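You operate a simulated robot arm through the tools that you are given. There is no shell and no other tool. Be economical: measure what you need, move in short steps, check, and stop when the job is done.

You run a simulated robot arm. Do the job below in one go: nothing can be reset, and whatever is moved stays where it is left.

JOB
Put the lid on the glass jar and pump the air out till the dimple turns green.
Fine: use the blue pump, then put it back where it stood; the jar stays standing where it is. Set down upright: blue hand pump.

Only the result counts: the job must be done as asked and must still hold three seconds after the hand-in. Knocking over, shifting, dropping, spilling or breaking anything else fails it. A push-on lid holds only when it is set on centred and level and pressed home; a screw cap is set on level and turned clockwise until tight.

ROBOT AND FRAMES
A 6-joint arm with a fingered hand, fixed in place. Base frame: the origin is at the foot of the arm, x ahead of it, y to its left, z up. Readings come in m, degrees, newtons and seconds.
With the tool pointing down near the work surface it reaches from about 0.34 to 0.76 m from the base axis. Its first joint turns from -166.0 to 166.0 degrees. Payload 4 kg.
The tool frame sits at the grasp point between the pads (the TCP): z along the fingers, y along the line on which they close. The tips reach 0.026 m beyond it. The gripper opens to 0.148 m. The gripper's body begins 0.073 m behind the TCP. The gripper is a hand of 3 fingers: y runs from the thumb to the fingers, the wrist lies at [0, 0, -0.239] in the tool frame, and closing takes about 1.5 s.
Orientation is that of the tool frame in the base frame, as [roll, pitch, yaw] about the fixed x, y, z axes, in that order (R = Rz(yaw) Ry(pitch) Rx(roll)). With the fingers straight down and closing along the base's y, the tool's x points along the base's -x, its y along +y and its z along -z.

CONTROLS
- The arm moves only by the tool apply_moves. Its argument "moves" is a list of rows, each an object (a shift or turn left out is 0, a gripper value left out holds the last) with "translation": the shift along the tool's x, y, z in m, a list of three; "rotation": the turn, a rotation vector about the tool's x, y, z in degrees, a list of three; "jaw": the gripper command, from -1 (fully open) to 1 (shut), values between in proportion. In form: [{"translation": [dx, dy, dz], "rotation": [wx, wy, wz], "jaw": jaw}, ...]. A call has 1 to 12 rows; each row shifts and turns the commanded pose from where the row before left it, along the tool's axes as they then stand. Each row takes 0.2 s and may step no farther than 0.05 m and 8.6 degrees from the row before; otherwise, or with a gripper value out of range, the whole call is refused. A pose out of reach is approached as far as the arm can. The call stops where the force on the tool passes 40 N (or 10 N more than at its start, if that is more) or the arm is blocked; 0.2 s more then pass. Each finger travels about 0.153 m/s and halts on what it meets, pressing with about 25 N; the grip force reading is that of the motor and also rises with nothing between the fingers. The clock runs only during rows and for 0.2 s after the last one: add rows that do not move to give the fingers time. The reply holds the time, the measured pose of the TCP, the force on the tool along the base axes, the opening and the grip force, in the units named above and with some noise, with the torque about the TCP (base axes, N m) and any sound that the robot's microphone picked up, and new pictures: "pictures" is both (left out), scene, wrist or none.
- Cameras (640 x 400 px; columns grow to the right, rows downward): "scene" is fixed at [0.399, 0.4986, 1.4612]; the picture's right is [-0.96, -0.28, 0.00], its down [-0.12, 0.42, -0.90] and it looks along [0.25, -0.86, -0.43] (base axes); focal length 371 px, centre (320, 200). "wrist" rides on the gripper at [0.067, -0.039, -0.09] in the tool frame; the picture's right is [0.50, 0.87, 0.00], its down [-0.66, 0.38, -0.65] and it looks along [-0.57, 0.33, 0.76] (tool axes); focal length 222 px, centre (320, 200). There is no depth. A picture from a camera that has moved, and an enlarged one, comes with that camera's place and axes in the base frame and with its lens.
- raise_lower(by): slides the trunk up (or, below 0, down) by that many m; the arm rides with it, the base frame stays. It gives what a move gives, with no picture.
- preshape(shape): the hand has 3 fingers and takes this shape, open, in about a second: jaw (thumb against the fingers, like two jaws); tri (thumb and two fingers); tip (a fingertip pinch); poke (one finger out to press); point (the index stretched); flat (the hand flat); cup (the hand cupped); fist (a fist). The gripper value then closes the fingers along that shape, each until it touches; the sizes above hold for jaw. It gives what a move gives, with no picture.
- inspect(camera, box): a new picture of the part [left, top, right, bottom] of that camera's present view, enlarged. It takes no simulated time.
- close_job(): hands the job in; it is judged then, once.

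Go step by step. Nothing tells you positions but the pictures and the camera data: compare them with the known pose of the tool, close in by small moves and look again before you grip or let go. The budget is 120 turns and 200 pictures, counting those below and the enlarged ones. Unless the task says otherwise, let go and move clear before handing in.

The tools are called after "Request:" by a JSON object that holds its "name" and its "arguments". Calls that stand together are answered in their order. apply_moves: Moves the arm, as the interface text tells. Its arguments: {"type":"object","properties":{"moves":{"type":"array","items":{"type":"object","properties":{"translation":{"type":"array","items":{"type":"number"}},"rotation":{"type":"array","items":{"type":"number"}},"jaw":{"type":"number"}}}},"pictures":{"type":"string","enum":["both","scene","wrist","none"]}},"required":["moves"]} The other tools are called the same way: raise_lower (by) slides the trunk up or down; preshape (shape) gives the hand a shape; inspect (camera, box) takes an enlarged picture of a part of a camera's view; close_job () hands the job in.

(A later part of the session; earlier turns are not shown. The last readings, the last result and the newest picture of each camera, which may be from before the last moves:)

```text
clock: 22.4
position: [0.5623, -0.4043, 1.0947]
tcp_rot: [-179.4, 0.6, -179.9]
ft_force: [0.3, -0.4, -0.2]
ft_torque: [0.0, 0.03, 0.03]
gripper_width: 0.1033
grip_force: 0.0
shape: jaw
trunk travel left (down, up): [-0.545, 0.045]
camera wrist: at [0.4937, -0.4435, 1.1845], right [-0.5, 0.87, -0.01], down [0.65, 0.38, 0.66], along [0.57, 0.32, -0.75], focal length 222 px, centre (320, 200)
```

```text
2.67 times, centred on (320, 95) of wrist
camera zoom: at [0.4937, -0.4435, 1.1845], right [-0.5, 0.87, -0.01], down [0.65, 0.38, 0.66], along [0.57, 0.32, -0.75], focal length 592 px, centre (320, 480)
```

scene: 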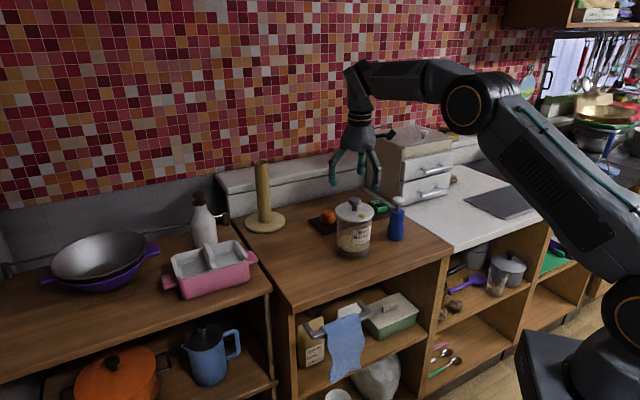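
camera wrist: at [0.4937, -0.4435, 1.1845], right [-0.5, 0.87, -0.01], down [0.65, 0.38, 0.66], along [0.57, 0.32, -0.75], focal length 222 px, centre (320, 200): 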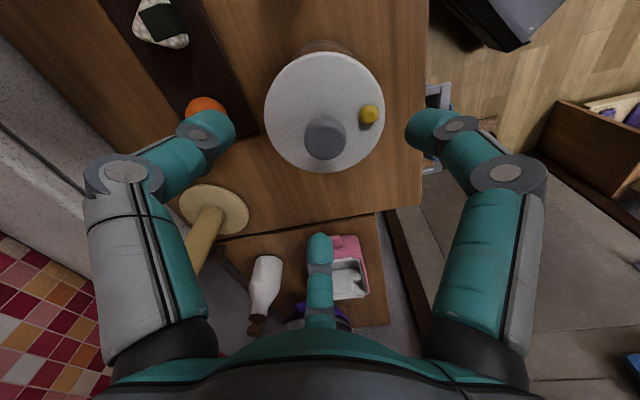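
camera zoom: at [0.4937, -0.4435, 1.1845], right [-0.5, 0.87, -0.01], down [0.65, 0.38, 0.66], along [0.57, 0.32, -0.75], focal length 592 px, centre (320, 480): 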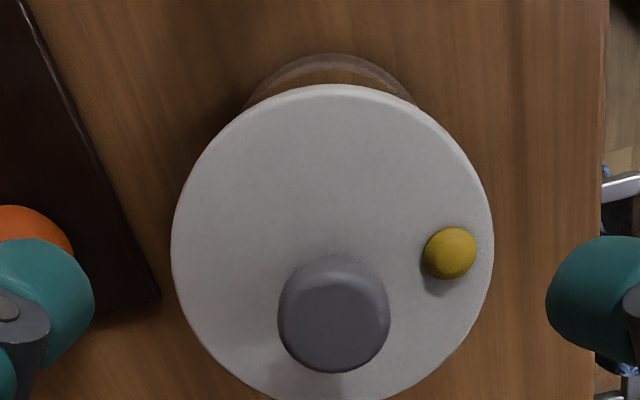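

Request:
{"name": "preshape", "arguments": {"shape": "fist"}}

Request:
{"name": "apply_moves", "arguments": {"moves": [{"rotation": [-0.6, 0.6, 0], "jaw": 1}, {}, {}, {}, {}]}}

Request:
{"name": "inspect", "arguments": {"camera": "scene", "box": [296, 130, 424, 210]}}

```text
clock: 23.3
position: [0.5626, -0.4057, 1.0941]
tcp_rot: [-179.7, 0.6, 179.9]
ft_force: [-0.5, 0.3, 1.1]
ft_torque: [0.03, 0.01, 0.02]
gripper_width: 0.0002
grip_force: 0.0
shape: fist
trunk travel left (down, up): [-0.545, 0.045]
```

```text
clock: 24.5
position: [0.5636, -0.4056, 1.094]
tcp_rot: [179.7, -0.1, 180.0]
ft_force: [-0.3, 0.0, 0.5]
ft_torque: [-0.04, 0.03, 0.0]
gripper_width: 0.0
grip_force: 0.0
shape: fist
trunk travel left (down, up): [-0.545, 0.045]
camera wrist: at [0.4951, -0.444, 1.185], right [-0.5, 0.87, 0.0], down [0.65, 0.38, 0.66], along [0.57, 0.33, -0.76], focal length 222 px, centre (320, 200)
```

scene: 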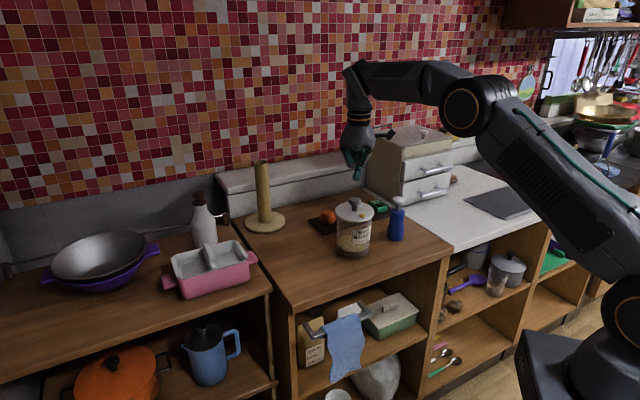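
wrist: 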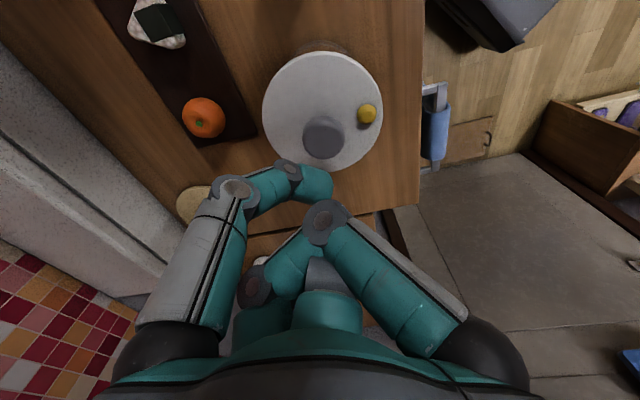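

```text
5.00 times, centred on (360, 170) of scene
camera zoom: at [0.399, 0.4986, 1.4612], right [-0.96, -0.28, 0.0], down [-0.12, 0.42, -0.9], along [0.25, -0.86, -0.43], focal length 1856 px, centre (120, 350)
```

zoom: 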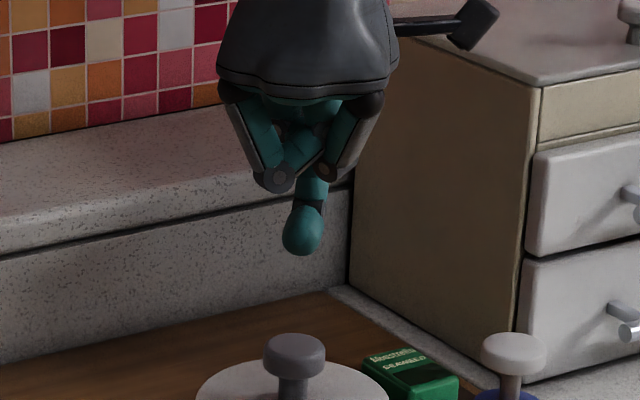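

Request:
{"name": "apply_moves", "arguments": {"moves": [{"translation": [-0.001, 0.003, 0.03]}, {"translation": [0, 0, 0.015]}, {"translation": [0, 0, 0.006]}, {"translation": [0, 0, 0.004]}, {"translation": [0, 0, 0.003]}, {"translation": [0, 0, 0.003]}, {"translation": [0, 0, 0.002]}, {"translation": [0, 0, 0.002]}, {"translation": [0, 0, 0.002]}, {"translation": [0, 0, 0.002]}, {"translation": [0, 0, 0.002]}, {"translation": [0, 0, 0.002]}], "pictures": "none"}}

Request:
{"name": "inspect", "arguments": {"camera": "scene", "box": [312, 180, 408, 240]}}

```text
clock: 26.7
position: [0.5652, -0.4034, 1.0317]
tcp_rot: [-179.6, 0.6, -179.9]
ft_force: [-1.3, -1.0, 13.9]
ft_torque: [-0.01, 0.0, 0.02]
gripper_width: 0.0
grip_force: 0.0
shape: fist
trunk travel left (down, up): [-0.545, 0.045]
stopped in row 11: the force on the tool passed its limit at 44 N (the readings are from after the stop); the commanded pose is now the measured one
```

```text
6.67 times, centred on (360, 210) of scene
camera zoom: at [0.399, 0.4986, 1.4612], right [-0.96, -0.28, 0.0], down [-0.12, 0.42, -0.9], along [0.25, -0.86, -0.43], focal length 2475 px, centre (53, 133)
```

zoom: 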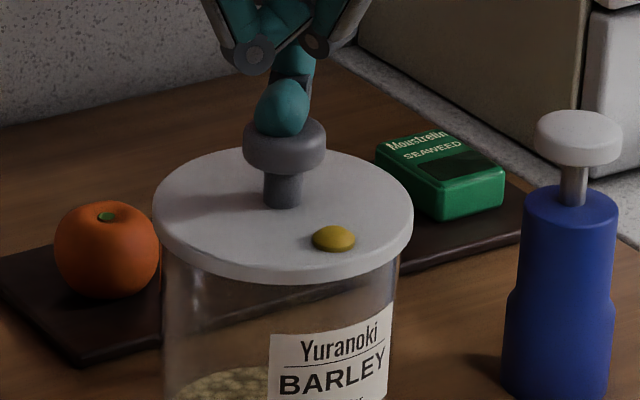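

Request:
{"name": "apply_moves", "arguments": {"moves": [{"translation": [0, 0, -0.04]}, {"translation": [0, 0, -0.045], "rotation": [-0.6, 0.6, 0]}, {"translation": [0.02, -0.02, -0.03]}, {"translation": [0.03, -0.03, 0]}, {}], "pictures": "none"}}

Request:
{"name": "preshape", "arguments": {"shape": "jaw"}}

Request:
{"name": "apply_moves", "arguments": {"moves": [{"jaw": -0.4}, {}, {}]}}

```text
clock: 27.9
position: [0.5158, -0.4506, 1.1417]
tcp_rot: [179.8, -0.1, -179.9]
ft_force: [0.3, -0.2, -1.0]
ft_torque: [-0.01, 0.0, 0.02]
gripper_width: 0.0
grip_force: 0.1
shape: fist
trunk travel left (down, up): [-0.545, 0.045]
```

```text
clock: 28.8
position: [0.5157, -0.4496, 1.1409]
tcp_rot: [179.9, -0.1, 179.8]
ft_force: [-0.7, -0.4, 0.1]
ft_torque: [-0.01, 0.01, 0.01]
gripper_width: 0.1479
grip_force: 0.0
shape: jaw
trunk travel left (down, up): [-0.545, 0.045]
```

```text
clock: 29.6
position: [0.5159, -0.4514, 1.1406]
tcp_rot: [179.8, -0.1, 179.9]
ft_force: [-0.1, -0.4, 1.3]
ft_torque: [-0.03, -0.02, 0.0]
gripper_width: 0.1043
grip_force: 0.1
shape: jaw
trunk travel left (down, up): [-0.545, 0.045]
camera wrist: at [0.4482, -0.49, 1.2323], right [-0.5, 0.87, 0.0], down [0.66, 0.38, 0.65], along [0.57, 0.33, -0.76], focal length 222 px, centre (320, 200)
```

scene: 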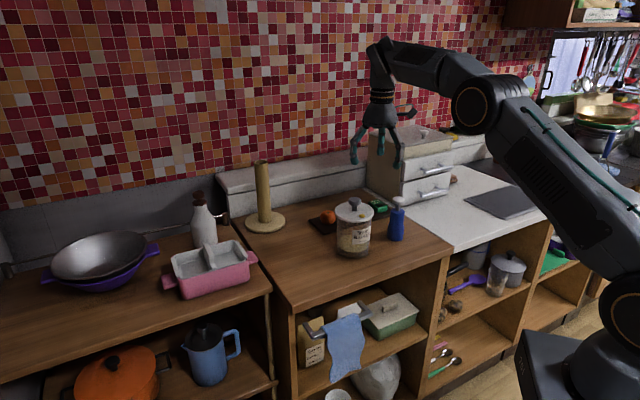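
wrist: 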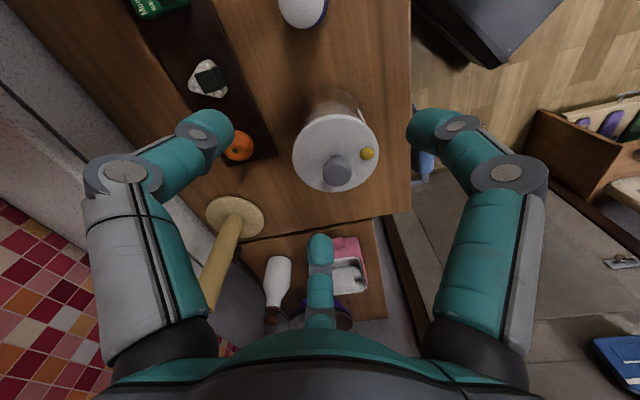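

Request:
{"name": "apply_moves", "arguments": {"moves": [{"translation": [0.03, -0.026, 0]}, {"translation": [0.031, -0.025, 0]}, {"translation": [0, 0, 0.045]}, {}]}}

Request:
{"name": "inspect", "arguments": {"camera": "wrist", "box": [220, 60, 420, 185]}}

Request:
{"name": "inspect", "arguments": {"camera": "scene", "box": [340, 170, 452, 240]}}

```text
clock: 30.6
position: [0.4475, -0.4829, 1.0836]
tcp_rot: [179.6, -0.2, -179.8]
ft_force: [-0.2, -0.4, -0.6]
ft_torque: [0.02, 0.05, 0.0]
gripper_width: 0.1039
grip_force: 0.1
shape: jaw
out of reach, approached as far as the arm can: row 1, 2
trunk travel left (down, up): [-0.545, 0.045]
camera wrist: at [0.3806, -0.5222, 1.1746], right [-0.5, 0.87, 0.01], down [0.66, 0.37, 0.65], along [0.56, 0.33, -0.76], focal length 222 px, centre (320, 200)
```

scene: 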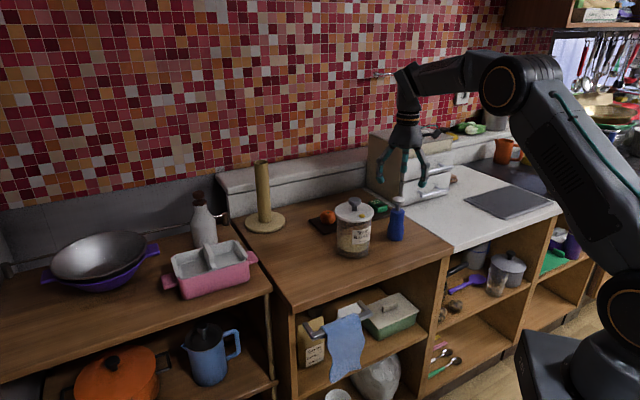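
wrist: 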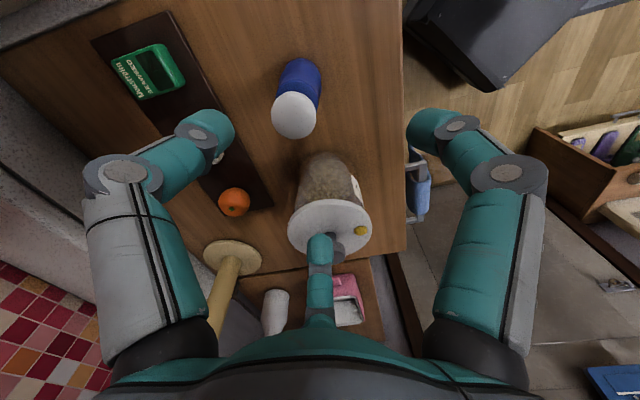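

```text
3.20 times, centred on (320, 122) of wrist
camera zoom: at [0.3806, -0.5222, 1.1746], right [-0.5, 0.87, 0.01], down [0.66, 0.37, 0.65], along [0.56, 0.33, -0.76], focal length 711 px, centre (320, 448)
```

zoom: 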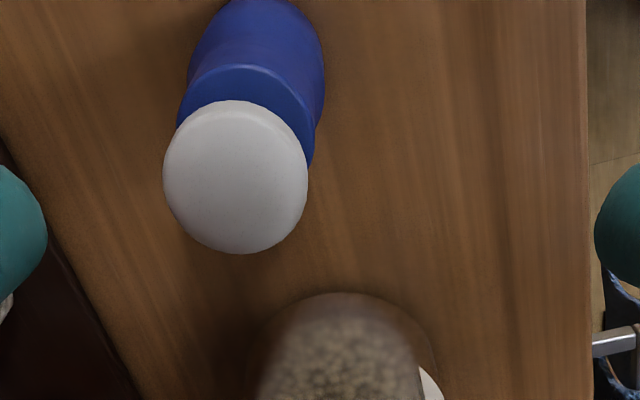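

```text
5.71 times, centred on (396, 205) of scene
camera zoom: at [0.399, 0.4986, 1.4612], right [-0.96, -0.28, 0.0], down [-0.12, 0.42, -0.9], along [0.25, -0.86, -0.43], focal length 2122 px, centre (-114, 171)
```

zoom: 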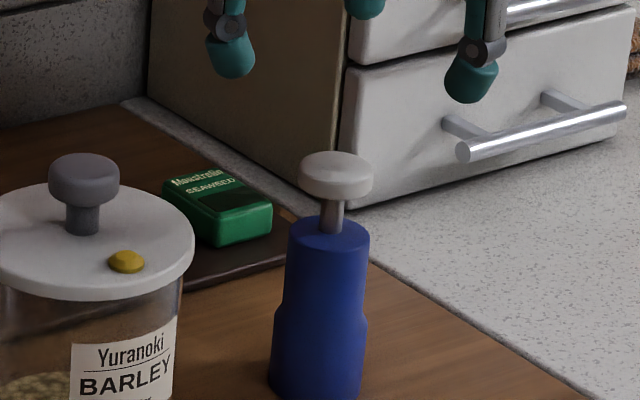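

Request:
{"name": "apply_moves", "arguments": {"moves": [{"translation": [0, -0.024, 0], "rotation": [0.3, 0, 0]}, {"translation": [0, 0, 0.02]}, {}]}}

Request:
{"name": "inspect", "arguments": {"camera": "wrist", "box": [220, 60, 420, 185]}}

Request:
{"name": "inspect", "arguments": {"camera": "scene", "box": [340, 170, 452, 240]}}

```text
clock: 31.4
position: [0.4487, -0.5067, 1.063]
tcp_rot: [-180.0, -0.3, -179.9]
ft_force: [0.1, -0.9, -0.8]
ft_torque: [-0.02, 0.01, 0.02]
gripper_width: 0.1039
grip_force: 0.0
shape: jaw
trunk travel left (down, up): [-0.545, 0.045]
camera wrist: at [0.3807, -0.5449, 1.1544], right [-0.5, 0.87, 0.0], down [0.66, 0.38, 0.65], along [0.56, 0.33, -0.76], focal length 222 px, centre (320, 200)
```

scene: 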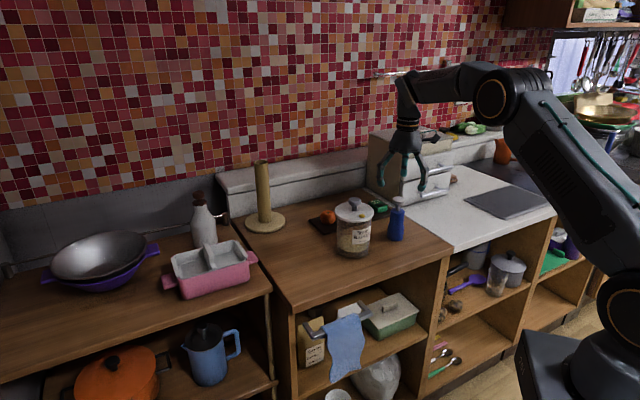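
wrist: 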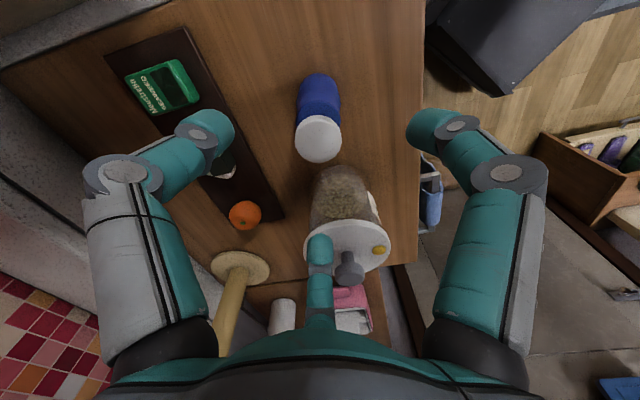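

```text
3.20 times, centred on (320, 122) of wrist
camera zoom: at [0.3807, -0.5449, 1.1544], right [-0.5, 0.87, 0.0], down [0.66, 0.38, 0.65], along [0.56, 0.33, -0.76], focal length 711 px, centre (320, 448)
```

zoom: 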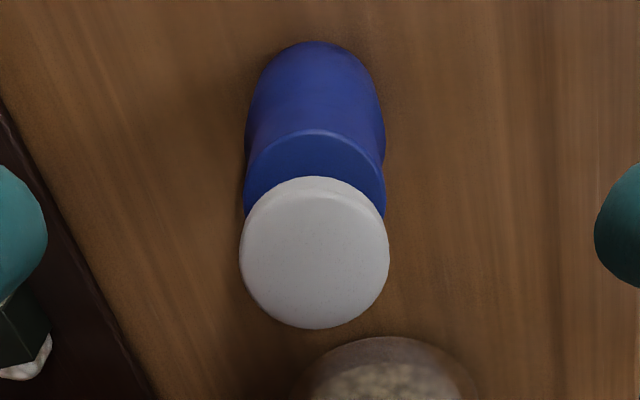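

```text
5.71 times, centred on (396, 205) of scene
camera zoom: at [0.399, 0.4986, 1.4612], right [-0.96, -0.28, 0.0], down [-0.12, 0.42, -0.9], along [0.25, -0.86, -0.43], focal length 2122 px, centre (-114, 171)
```

zoom: 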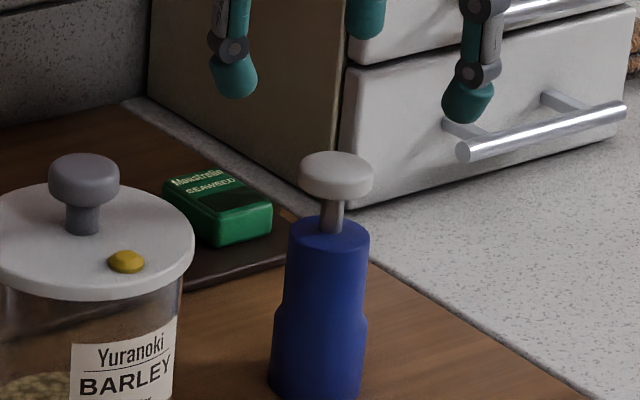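

Request:
{"name": "apply_moves", "arguments": {"moves": [{"translation": [-0.002, 0.001, 0.04], "rotation": [0, 0.3, 0]}, {"translation": [0, 0, 0.04]}, {"translation": [0, 0, 0.037]}, {}]}}

Request:
{"name": "inspect", "arguments": {"camera": "scene", "box": [340, 170, 452, 240]}}

```text
clock: 32.4
position: [0.4501, -0.506, 0.9448]
tcp_rot: [179.9, -0.6, 180.0]
ft_force: [0.4, 0.3, 0.3]
ft_torque: [0.03, -0.02, 0.0]
gripper_width: 0.1044
grip_force: 0.0
shape: jaw
trunk travel left (down, up): [-0.545, 0.045]
camera wrist: at [0.3829, -0.545, 1.0357], right [-0.5, 0.87, 0.01], down [0.66, 0.38, 0.65], along [0.56, 0.33, -0.76], focal length 222 px, centre (320, 200)
```

scene: 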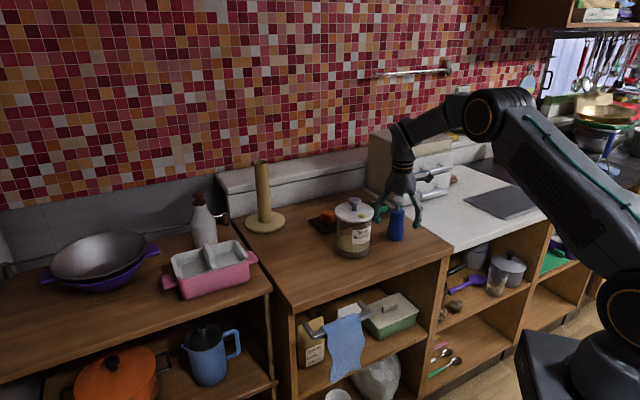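
wrist: 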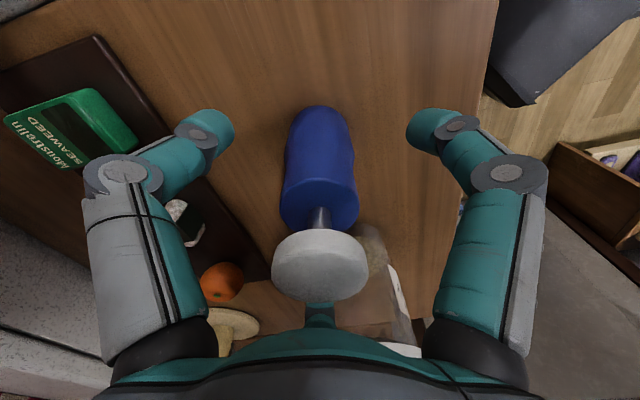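

```text
5.71 times, centred on (396, 205) of scene
camera zoom: at [0.399, 0.4986, 1.4612], right [-0.96, -0.28, 0.0], down [-0.12, 0.42, -0.9], along [0.25, -0.86, -0.43], focal length 2122 px, centre (-114, 171)
```

zoom: 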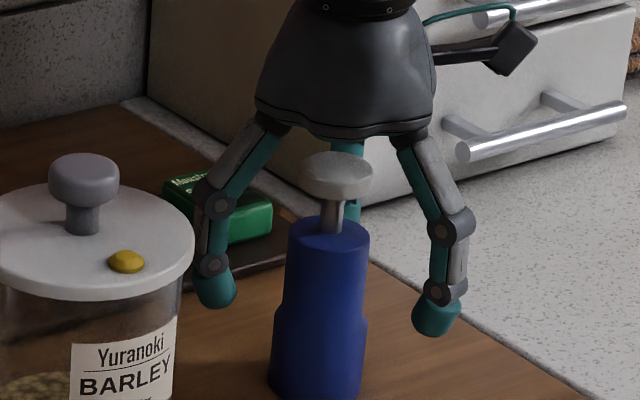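

Request:
{"name": "apply_moves", "arguments": {"moves": [{"rotation": [0, -0.6, 0]}, {"jaw": 0}, {"jaw": 0.3}, {"jaw": 0.6}, {"jaw": 1}, {}, {}, {}]}}

Request:
{"name": "inspect", "arguments": {"camera": "scene", "box": [340, 170, 452, 240]}}

```text
clock: 34.2
position: [0.4508, -0.5058, 0.9446]
tcp_rot: [179.9, 0.2, -179.9]
ft_force: [-0.1, -0.4, 0.7]
ft_torque: [-0.04, 0.0, 0.05]
gripper_width: 0.0373
grip_force: 25.2
shape: jaw
trunk travel left (down, up): [-0.545, 0.045]
camera wrist: at [0.3827, -0.5446, 1.0361], right [-0.5, 0.87, 0.0], down [0.65, 0.38, 0.66], along [0.57, 0.33, -0.76], focal length 222 px, centre (320, 200)
```

scene: 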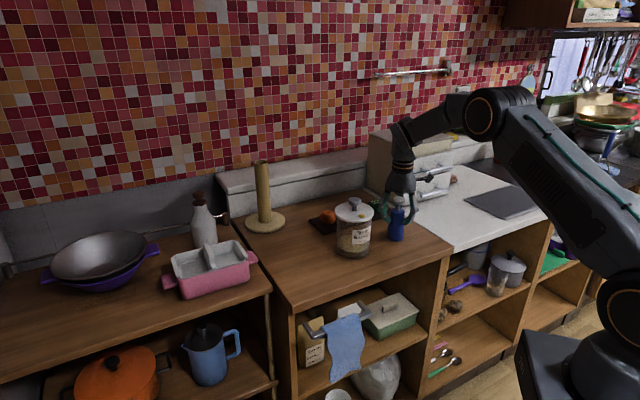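
wrist: 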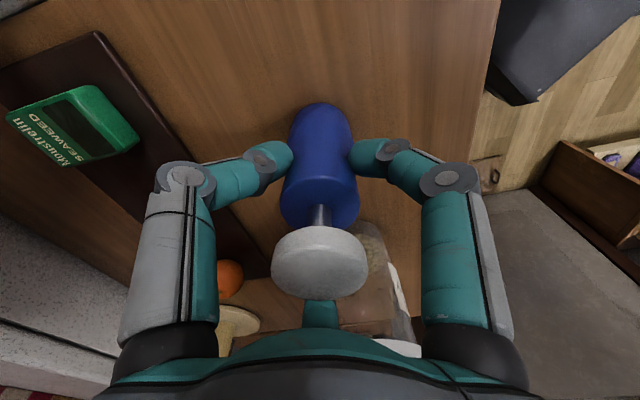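

```text
5.71 times, centred on (396, 205) of scene
camera zoom: at [0.399, 0.4986, 1.4612], right [-0.96, -0.28, 0.0], down [-0.12, 0.42, -0.9], along [0.25, -0.86, -0.43], focal length 2122 px, centre (-114, 171)
```

zoom: 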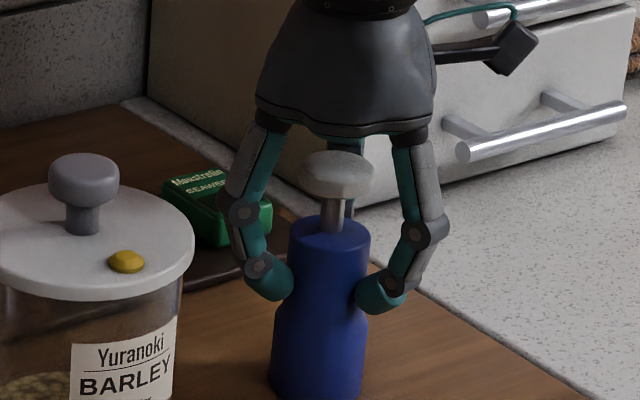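

Request:
{"name": "apply_moves", "arguments": {"moves": [{"translation": [0, 0, -0.01]}, {"translation": [0, 0, -0.02]}, {"translation": [0, 0, -0.03]}, {}], "pictures": "wrist"}}

Request:
{"name": "raise_lower", "arguments": {"by": 0.04}}

Request:
{"name": "apply_moves", "arguments": {"moves": [{"translation": [0, 0.03, -0.035]}, {"translation": [0, 0.03, -0.035]}, {}]}}

Request:
{"name": "inspect", "arguments": {"camera": "scene", "box": [320, 130, 448, 210]}}

```text
clock: 35.2
position: [0.4513, -0.5071, 1.0031]
tcp_rot: [179.9, 0.1, -180.0]
ft_force: [0.1, 0.3, -1.1]
ft_torque: [0.04, 0.02, 0.01]
gripper_width: 0.0374
grip_force: 24.4
shape: jaw
trunk travel left (down, up): [-0.545, 0.045]
camera wrist: at [0.383, -0.5461, 1.0942], right [-0.5, 0.87, 0.0], down [0.65, 0.38, 0.66], along [0.57, 0.33, -0.76], focal length 222 px, centre (320, 200)
```

wrist: 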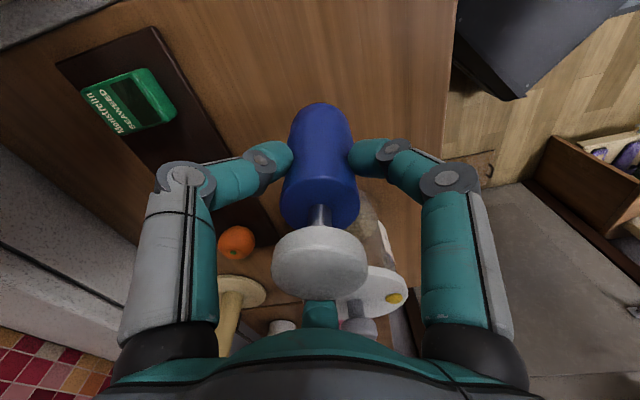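

```text
clock: 36.0
position: [0.4514, -0.5078, 1.0432]
tcp_rot: [179.9, 0.0, -179.8]
ft_force: [-1.2, 0.2, -0.5]
ft_torque: [0.0, 0.01, 0.0]
gripper_width: 0.0376
grip_force: 25.0
shape: jaw
trunk travel left (down, up): [-0.585, 0.005]
```

```text
clock: 36.8
position: [0.4502, -0.4443, 1.1153]
tcp_rot: [180.0, 0.1, -180.0]
ft_force: [0.3, 0.4, -1.4]
ft_torque: [-0.02, 0.01, -0.04]
gripper_width: 0.0375
grip_force: 24.7
shape: jaw
trunk travel left (down, up): [-0.585, 0.005]
camera wrist: at [0.3823, -0.4844, 1.2062], right [-0.5, 0.87, 0.0], down [0.65, 0.38, 0.66], along [0.57, 0.33, -0.76], focal length 222 px, centre (320, 200)
```

scene: 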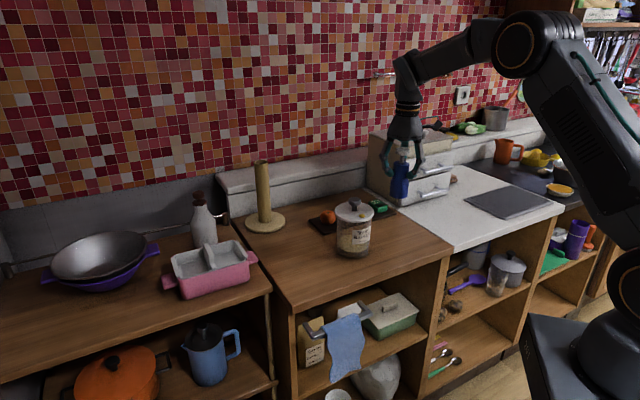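
wrist: 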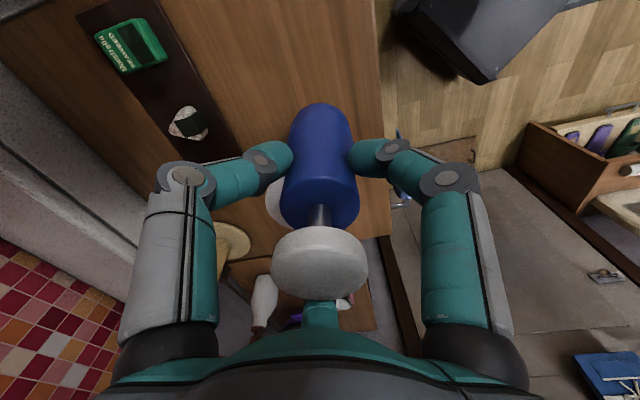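

```text
5.00 times, centred on (384, 170) of scene
camera zoom: at [0.399, 0.4986, 1.4612], right [-0.96, -0.28, 0.0], down [-0.12, 0.42, -0.9], along [0.25, -0.86, -0.43], focal length 1856 px, centre (0, 350)
```

zoom: 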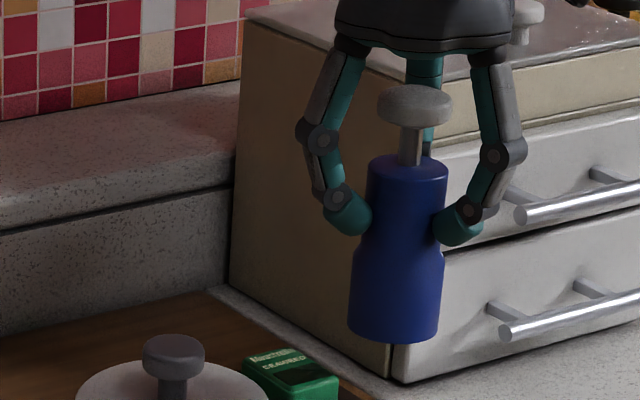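

Request:
{"name": "apply_moves", "arguments": {"moves": [{"translation": [0, 0, -0.012]}, {"translation": [-0.035, 0.013, 0]}, {"translation": [-0.035, 0.013, 0]}, {"translation": [-0.035, 0.013, 0]}, {"translation": [-0.008, 0.002, 0]}, {}]}}

Request:
{"name": "inspect", "arguments": {"camera": "scene", "box": [300, 150, 412, 220]}}

Request:
{"name": "inspect", "arguments": {"camera": "wrist", "box": [240, 60, 400, 160]}}

```text
clock: 38.2
position: [0.5627, -0.4049, 1.1246]
tcp_rot: [180.0, 0.1, -179.8]
ft_force: [0.3, -0.1, -0.7]
ft_torque: [-0.02, -0.04, 0.01]
gripper_width: 0.0374
grip_force: 24.9
shape: jaw
trunk travel left (down, up): [-0.585, 0.005]
camera wrist: at [0.4951, -0.4437, 1.2148], right [-0.5, 0.87, 0.0], down [0.65, 0.38, 0.66], along [0.57, 0.33, -0.76], focal length 222 px, centre (320, 200)
```

scene: 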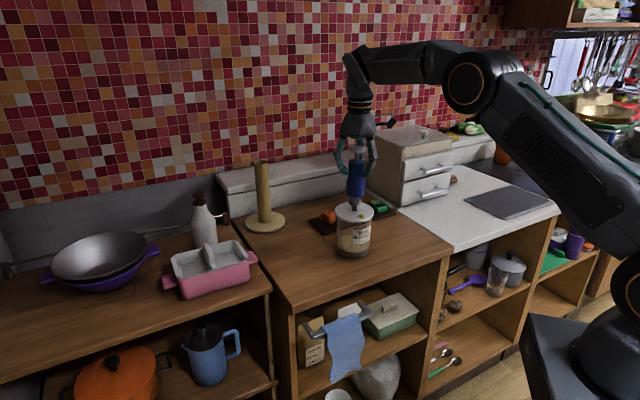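
wrist: 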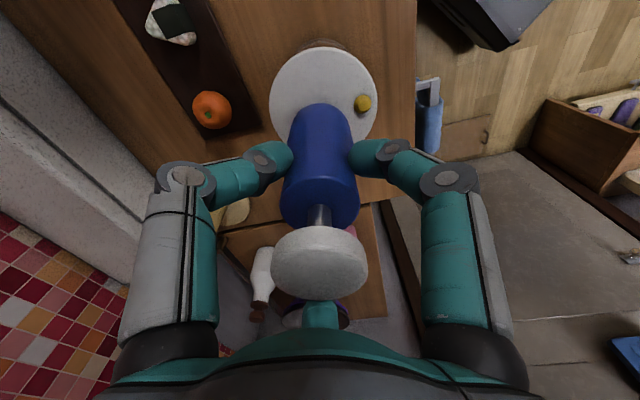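

```text
5.71 times, centred on (356, 185) of scene
camera zoom: at [0.399, 0.4986, 1.4612], right [-0.96, -0.28, 0.0], down [-0.12, 0.42, -0.9], along [0.25, -0.86, -0.43], focal length 2122 px, centre (114, 286)
```

zoom: 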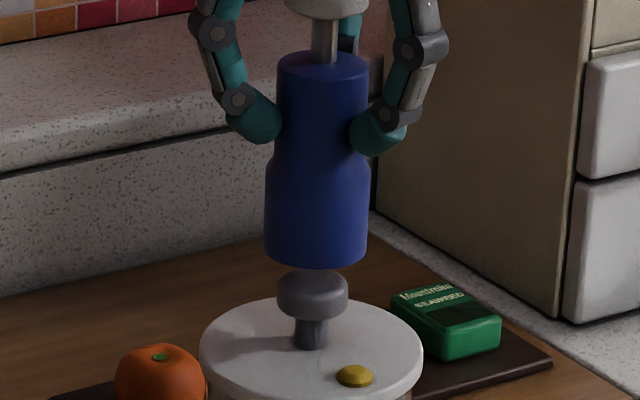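

```text
4.00 times, centred on (320, 110) of wrist
camera zoom: at [0.4951, -0.4437, 1.2148], right [-0.5, 0.87, 0.0], down [0.65, 0.38, 0.66], along [0.57, 0.33, -0.76], focal length 888 px, centre (320, 560)
```

zoom: 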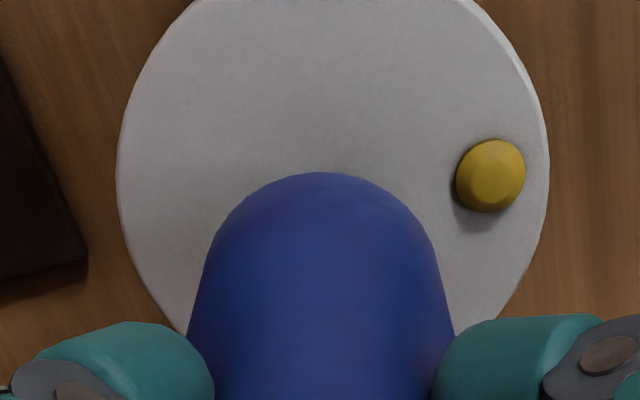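

Request:
{"name": "apply_moves", "arguments": {"moves": [{"translation": [0.001, 0.0027, 0.005]}, {"translation": [0, 0, 0.005]}, {}], "pictures": "none"}}

Request:
{"name": "inspect", "arguments": {"camera": "scene", "box": [300, 150, 412, 220]}}

Request:
{"name": "inspect", "arguments": {"camera": "wrist", "box": [240, 40, 400, 140]}}

```text
clock: 39.0
position: [0.5627, -0.4006, 1.1142]
tcp_rot: [179.9, 0.1, -179.8]
ft_force: [0.0, 0.3, -1.2]
ft_torque: [-0.01, 0.0, 0.0]
gripper_width: 0.0375
grip_force: 25.3
shape: jaw
trunk travel left (down, up): [-0.585, 0.005]
```

```text
5.71 times, centred on (356, 185) of scene
camera zoom: at [0.399, 0.4986, 1.4612], right [-0.96, -0.28, 0.0], down [-0.12, 0.42, -0.9], along [0.25, -0.86, -0.43], focal length 2122 px, centre (114, 286)
```

zoom: 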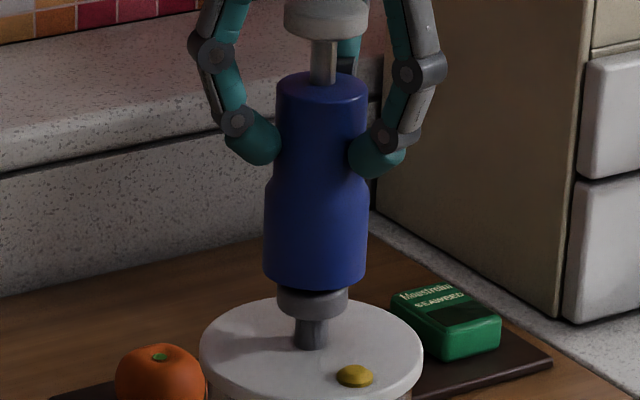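

```text
4.00 times, centred on (320, 90) of wrist
camera zoom: at [0.4946, -0.4408, 1.2054], right [-0.5, 0.87, 0.0], down [0.65, 0.38, 0.66], along [0.57, 0.33, -0.76], focal length 888 px, centre (320, 640)
```

zoom: 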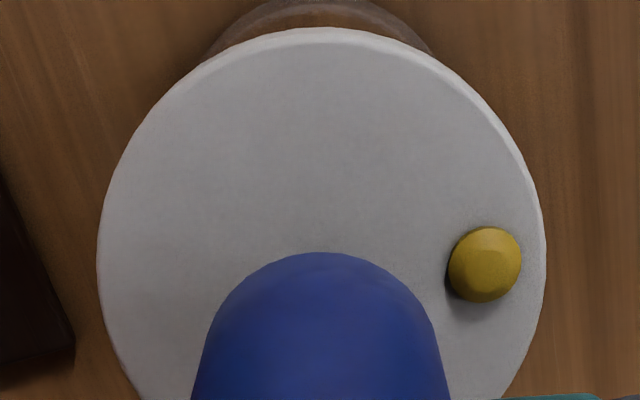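

Request:
{"name": "apply_moves", "arguments": {"moves": [{"translation": [0, 0, 0.003]}, {"translation": [0, 0, 0.003]}, {"translation": [0, 0, 0.003]}, {"translation": [0, 0, 0.003]}, {}], "pictures": "none"}}

Request:
{"name": "inspect", "arguments": {"camera": "scene", "box": [300, 160, 412, 230]}}

```text
clock: 40.2
position: [0.5632, -0.4019, 1.1025]
tcp_rot: [179.9, 0.0, -180.0]
ft_force: [-0.1, 0.8, -1.5]
ft_torque: [-0.01, -0.01, 0.0]
gripper_width: 0.0371
grip_force: 24.9
shape: jaw
trunk travel left (down, up): [-0.585, 0.005]
```

```text
5.71 times, centred on (356, 195) of scene
camera zoom: at [0.399, 0.4986, 1.4612], right [-0.96, -0.28, 0.0], down [-0.12, 0.42, -0.9], along [0.25, -0.86, -0.43], focal length 2122 px, centre (114, 229)
```

zoom: 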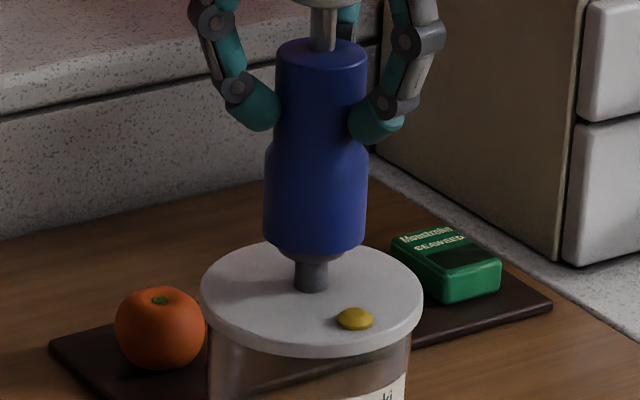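

Request:
{"name": "apply_moves", "arguments": {"moves": [{"translation": [0, 0, 0.003]}, {"translation": [0, 0, 0.003]}, {"translation": [0, 0, 0.003]}, {"translation": [0, 0, 0.003]}, {}], "pictures": "none"}}

Request:
{"name": "inspect", "arguments": {"camera": "scene", "box": [300, 160, 412, 230]}}

```text
clock: 41.4
position: [0.5612, -0.403, 1.0907]
tcp_rot: [179.8, 0.1, -180.0]
ft_force: [-0.4, -0.1, -0.7]
ft_torque: [0.0, 0.01, -0.03]
gripper_width: 0.0373
grip_force: 25.0
shape: jaw
trunk travel left (down, up): [-0.585, 0.005]
```

```text
5.71 times, centred on (356, 195) of scene
camera zoom: at [0.399, 0.4986, 1.4612], right [-0.96, -0.28, 0.0], down [-0.12, 0.42, -0.9], along [0.25, -0.86, -0.43], focal length 2122 px, centre (114, 229)
```

zoom: 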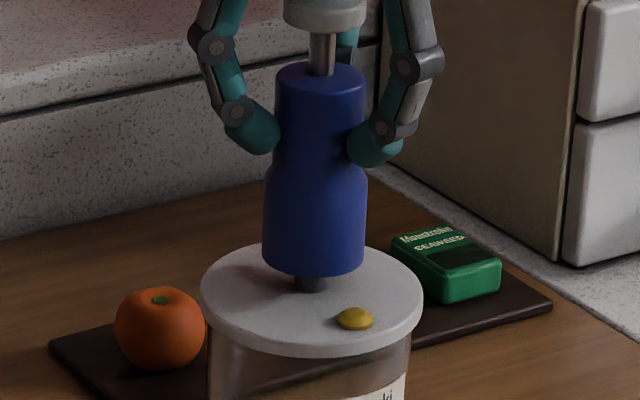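

Request:
{"name": "apply_moves", "arguments": {"moves": [{"translation": [0, 0, 0.003]}, {"translation": [0, 0, 0.003]}, {"translation": [0, 0, 0.003]}, {"translation": [0, 0, 0.003]}, {"translation": [0, 0, 0.002]}, {"translation": [0, 0, 0.002]}, {}], "pictures": "none"}}

Request:
{"name": "inspect", "arguments": {"camera": "scene", "box": [300, 160, 412, 230]}}

```text
clock: 43.0
position: [0.5617, -0.4023, 1.0755]
tcp_rot: [180.0, 0.2, -180.0]
ft_force: [-1.0, 0.0, 6.0]
ft_torque: [0.03, 0.04, -0.04]
gripper_width: 0.0377
grip_force: 25.2
shape: jaw
trunk travel left (down, up): [-0.585, 0.005]
```

```text
5.71 times, centred on (356, 195) of scene
camera zoom: at [0.399, 0.4986, 1.4612], right [-0.96, -0.28, 0.0], down [-0.12, 0.42, -0.9], along [0.25, -0.86, -0.43], focal length 2122 px, centre (114, 229)
```

zoom: 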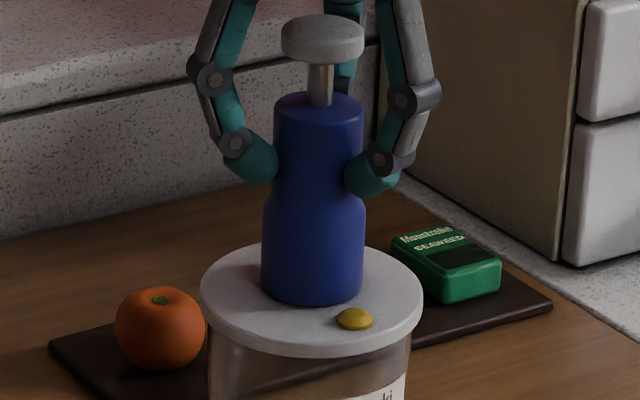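

Request:
{"name": "apply_moves", "arguments": {"moves": [{"translation": [0, 0, -0.001], "jaw": 0.4}, {"jaw": 0.1}, {"jaw": -0.2}, {"jaw": -0.4}, {}, {}]}}

Request:
{"name": "inspect", "arguments": {"camera": "scene", "box": [300, 160, 412, 230]}}

```text
clock: 44.4
position: [0.563, -0.402, 1.077]
tcp_rot: [180.0, 0.1, -179.9]
ft_force: [0.1, -0.3, -0.6]
ft_torque: [0.0, -0.02, 0.0]
gripper_width: 0.1032
grip_force: 0.0
shape: jaw
trunk travel left (down, up): [-0.585, 0.005]
camera wrist: at [0.4955, -0.4413, 1.1667], right [-0.5, 0.87, 0.0], down [0.65, 0.38, 0.66], along [0.57, 0.33, -0.76], focal length 222 px, centre (320, 200)
```

scene: 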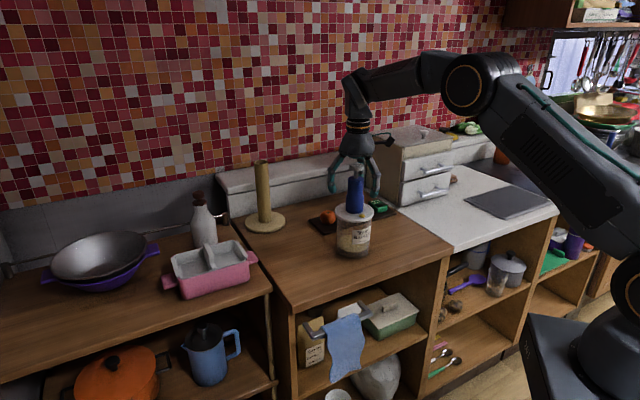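
wrist: 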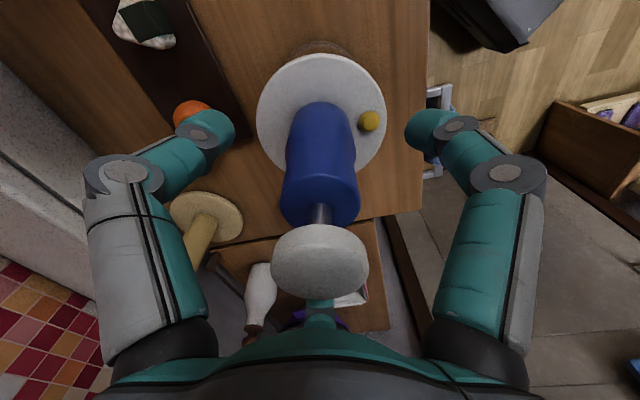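

```text
5.71 times, centred on (356, 195) of scene
camera zoom: at [0.399, 0.4986, 1.4612], right [-0.96, -0.28, 0.0], down [-0.12, 0.42, -0.9], along [0.25, -0.86, -0.43], focal length 2122 px, centre (114, 229)
```

zoom: 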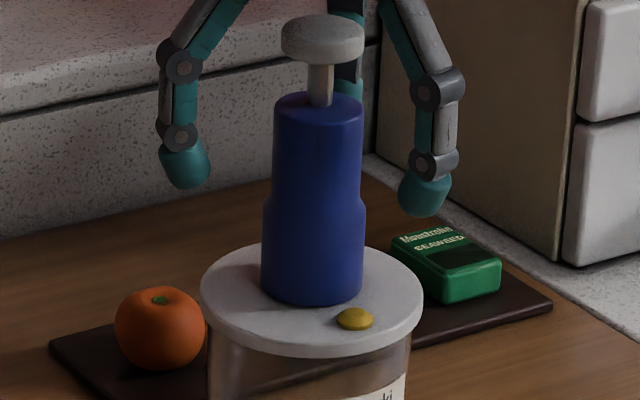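

Request:
{"name": "apply_moves", "arguments": {"moves": [{"translation": [0, 0, -0.03]}, {"translation": [0, 0, -0.03]}, {"translation": [0, 0, -0.03]}, {}], "pictures": "none"}}

Request:
{"name": "inspect", "arguments": {"camera": "scene", "box": [290, 130, 434, 220]}}

```text
clock: 45.4
position: [0.564, -0.4011, 1.1632]
tcp_rot: [180.0, 0.1, -179.9]
ft_force: [-0.1, -0.3, -0.3]
ft_torque: [-0.01, -0.02, -0.04]
gripper_width: 0.1031
grip_force: 0.0
shape: jaw
trunk travel left (down, up): [-0.585, 0.005]
```

```text
4.44 times, centred on (362, 175) of scene
camera zoom: at [0.399, 0.4986, 1.4612], right [-0.96, -0.28, 0.0], down [-0.12, 0.42, -0.9], along [0.25, -0.86, -0.43], focal length 1650 px, centre (133, 311)
```

zoom: 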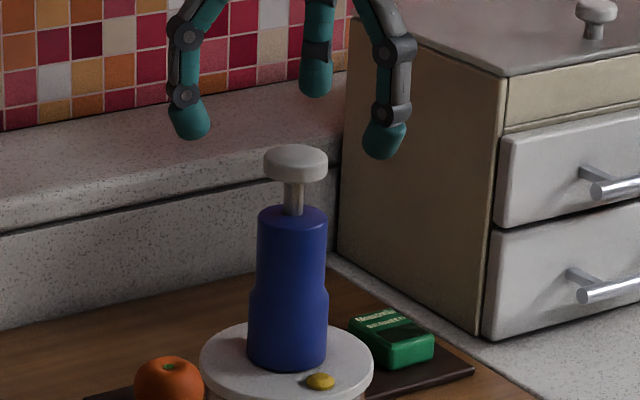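

Request:
{"name": "apply_moves", "arguments": {"moves": [{"translation": [0, 0, -0.02]}, {}], "pictures": "none"}}

Request:
{"name": "preshape", "arguments": {"shape": "fist"}}

Request:
{"name": "apply_moves", "arguments": {"moves": [{"jaw": 1}, {}, {"translation": [0, 0, 0.02]}, {}]}}

Request:
{"name": "inspect", "arguments": {"camera": "scene", "box": [290, 130, 434, 220]}}

```text
clock: 46.0
position: [0.5636, -0.4018, 1.1835]
tcp_rot: [180.0, 0.1, -180.0]
ft_force: [0.0, 0.0, 0.4]
ft_torque: [0.02, -0.03, 0.01]
gripper_width: 0.1032
grip_force: 0.1
shape: jaw
trunk travel left (down, up): [-0.585, 0.005]
```

```text
clock: 46.9
position: [0.5639, -0.4025, 1.1836]
tcp_rot: [179.9, 0.0, -179.9]
ft_force: [0.3, 0.0, -0.8]
ft_torque: [0.02, 0.02, -0.02]
gripper_width: 0.0
grip_force: 0.1
shape: fist
trunk travel left (down, up): [-0.585, 0.005]
```

```text
clock: 47.9
position: [0.5635, -0.4045, 1.1637]
tcp_rot: [179.9, 0.0, -180.0]
ft_force: [0.4, -0.1, 0.0]
ft_torque: [0.0, 0.02, 0.01]
gripper_width: 0.0
grip_force: 0.1
shape: fist
trunk travel left (down, up): [-0.585, 0.005]
camera wrist: at [0.4956, -0.4427, 1.2541], right [-0.5, 0.87, 0.0], down [0.65, 0.38, 0.66], along [0.57, 0.33, -0.76], focal length 222 px, centre (320, 200)
```

scene: 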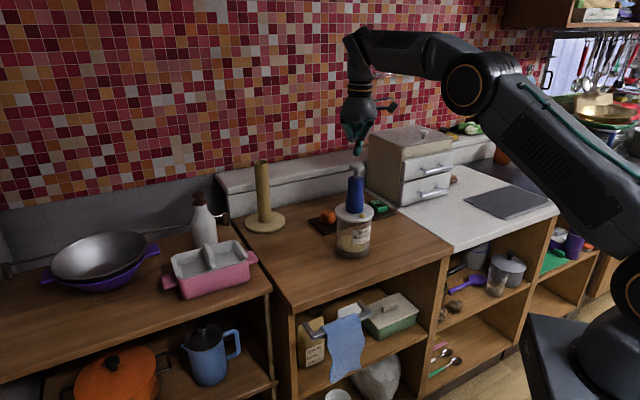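
wrist: 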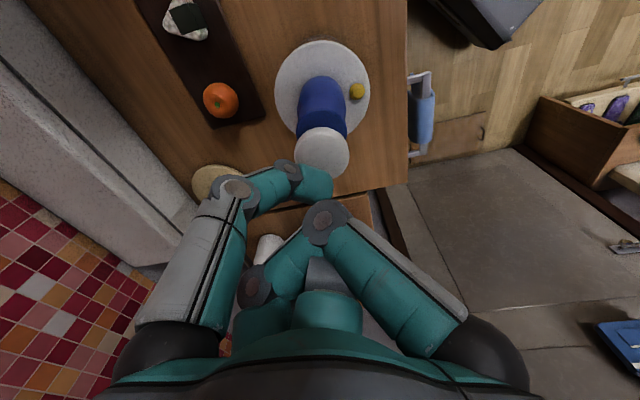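

```text
4.44 times, centred on (362, 175) of scene
camera zoom: at [0.399, 0.4986, 1.4612], right [-0.96, -0.28, 0.0], down [-0.12, 0.42, -0.9], along [0.25, -0.86, -0.43], focal length 1650 px, centre (133, 311)
```

zoom: 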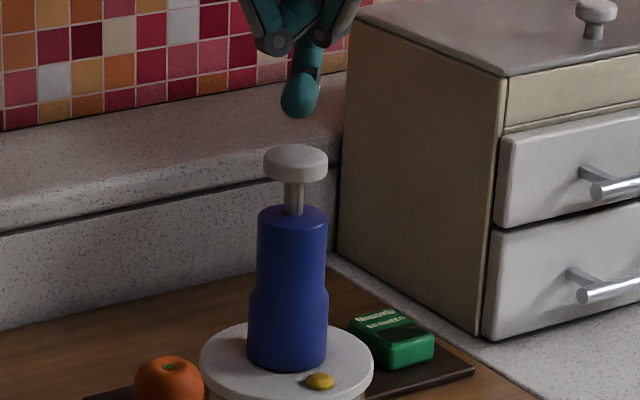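

Request:
{"name": "apply_moves", "arguments": {"moves": [{"translation": [0, 0.002, 0.015]}, {"translation": [0, 0, 0.006]}, {"translation": [0, 0, 0.004]}, {"translation": [0, 0, 0.004]}, {"translation": [0, 0, 0.004]}, {}], "pictures": "none"}}

Request:
{"name": "inspect", "arguments": {"camera": "scene", "box": [290, 150, 418, 230]}}

```text
clock: 49.3
position: [0.5622, -0.4011, 1.1323]
tcp_rot: [179.9, 0.1, -179.9]
ft_force: [-0.2, -1.2, 1.5]
ft_torque: [-0.03, 0.01, -0.01]
gripper_width: 0.0002
grip_force: 0.0
shape: fist
trunk travel left (down, up): [-0.585, 0.005]
```

```text
5.00 times, centred on (354, 190) of scene
camera zoom: at [0.399, 0.4986, 1.4612], right [-0.96, -0.28, 0.0], down [-0.12, 0.42, -0.9], along [0.25, -0.86, -0.43], focal length 1856 px, centre (150, 250)
```

zoom: 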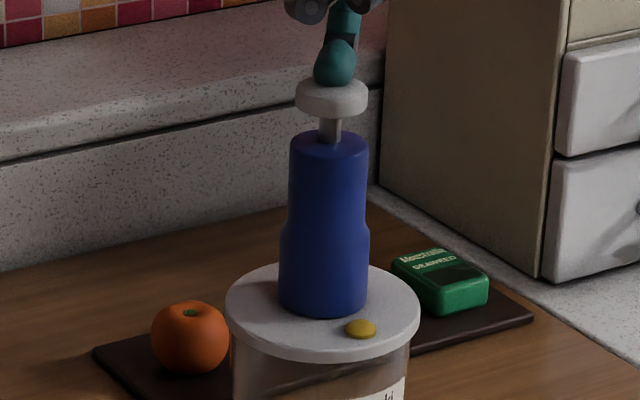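

Request:
{"name": "apply_moves", "arguments": {"moves": [{"translation": [0, 0, 0.004]}, {"translation": [0, 0, 0.004]}, {"translation": [0, 0, 0.004]}, {"translation": [0, 0, 0.003]}, {}], "pictures": "none"}}

Request:
{"name": "inspect", "arguments": {"camera": "scene", "box": [290, 150, 418, 230]}}

```text
clock: 50.5
position: [0.5629, -0.4014, 1.1184]
tcp_rot: [-180.0, 0.1, -179.8]
ft_force: [-1.7, -0.3, 3.4]
ft_torque: [-0.03, 0.01, -0.02]
gripper_width: 0.0001
grip_force: 0.0
shape: fist
trunk travel left (down, up): [-0.585, 0.005]
```

```text
5.00 times, centred on (354, 190) of scene
camera zoom: at [0.399, 0.4986, 1.4612], right [-0.96, -0.28, 0.0], down [-0.12, 0.42, -0.9], along [0.25, -0.86, -0.43], focal length 1856 px, centre (150, 250)
```

zoom: 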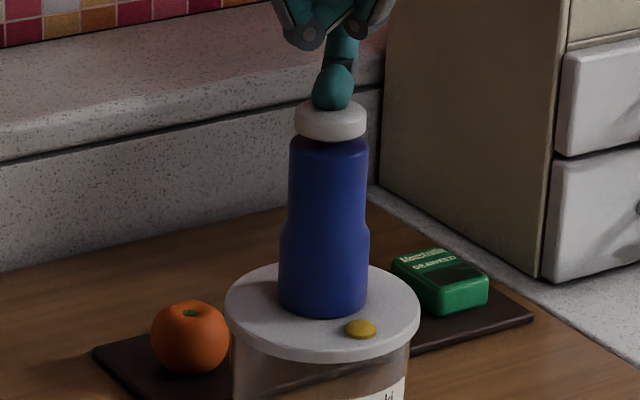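

Request:
{"name": "apply_moves", "arguments": {"moves": [{"translation": [0, 0, 0.002]}, {"translation": [0, 0, 0.002]}, {}, {"translation": [0, 0, -0.01]}, {"translation": [0, 0, -0.014]}, {}], "pictures": "none"}}

Request:
{"name": "inspect", "arguments": {"camera": "scene", "box": [290, 150, 418, 230]}}

```text
clock: 51.9
position: [0.564, -0.4013, 1.1384]
tcp_rot: [179.8, 0.1, -179.9]
ft_force: [-1.1, -1.0, 0.3]
ft_torque: [0.0, 0.04, -0.01]
gripper_width: 0.0
grip_force: 0.1
shape: fist
trunk travel left (down, up): [-0.585, 0.005]
```

```text
5.00 times, centred on (354, 190) of scene
camera zoom: at [0.399, 0.4986, 1.4612], right [-0.96, -0.28, 0.0], down [-0.12, 0.42, -0.9], along [0.25, -0.86, -0.43], focal length 1856 px, centre (150, 250)
```

zoom: 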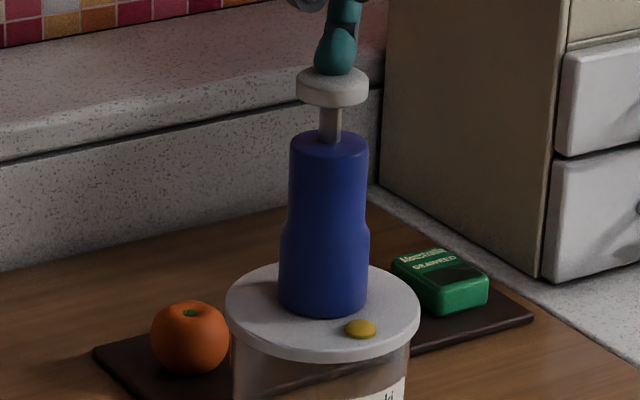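

Request:
{"name": "apply_moves", "arguments": {"moves": [{"translation": [0, 0, 0.012]}, {"translation": [0, 0, 0.013]}, {}, {"translation": [0, 0, -0.012]}, {"translation": [0, 0, -0.013]}, {}, {"translation": [0, 0, 0.012]}, {"translation": [0, 0, 0.013]}, {}, {"translation": [0, 0, -0.012]}, {"translation": [0, 0, -0.013]}, {}], "pictures": "none"}}

Request:
{"name": "inspect", "arguments": {"camera": "scene", "box": [290, 150, 418, 230]}}

```text
clock: 54.5
position: [0.5631, -0.4003, 1.1386]
tcp_rot: [179.9, 0.1, -179.8]
ft_force: [0.0, -0.5, 0.5]
ft_torque: [0.01, -0.04, 0.01]
gripper_width: 0.0
grip_force: 0.1
shape: fist
trunk travel left (down, up): [-0.585, 0.005]
```

```text
5.00 times, centred on (354, 190) of scene
camera zoom: at [0.399, 0.4986, 1.4612], right [-0.96, -0.28, 0.0], down [-0.12, 0.42, -0.9], along [0.25, -0.86, -0.43], focal length 1856 px, centre (150, 250)
```

zoom: 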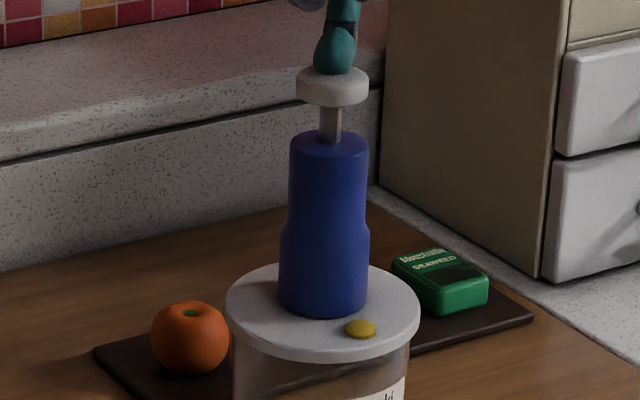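

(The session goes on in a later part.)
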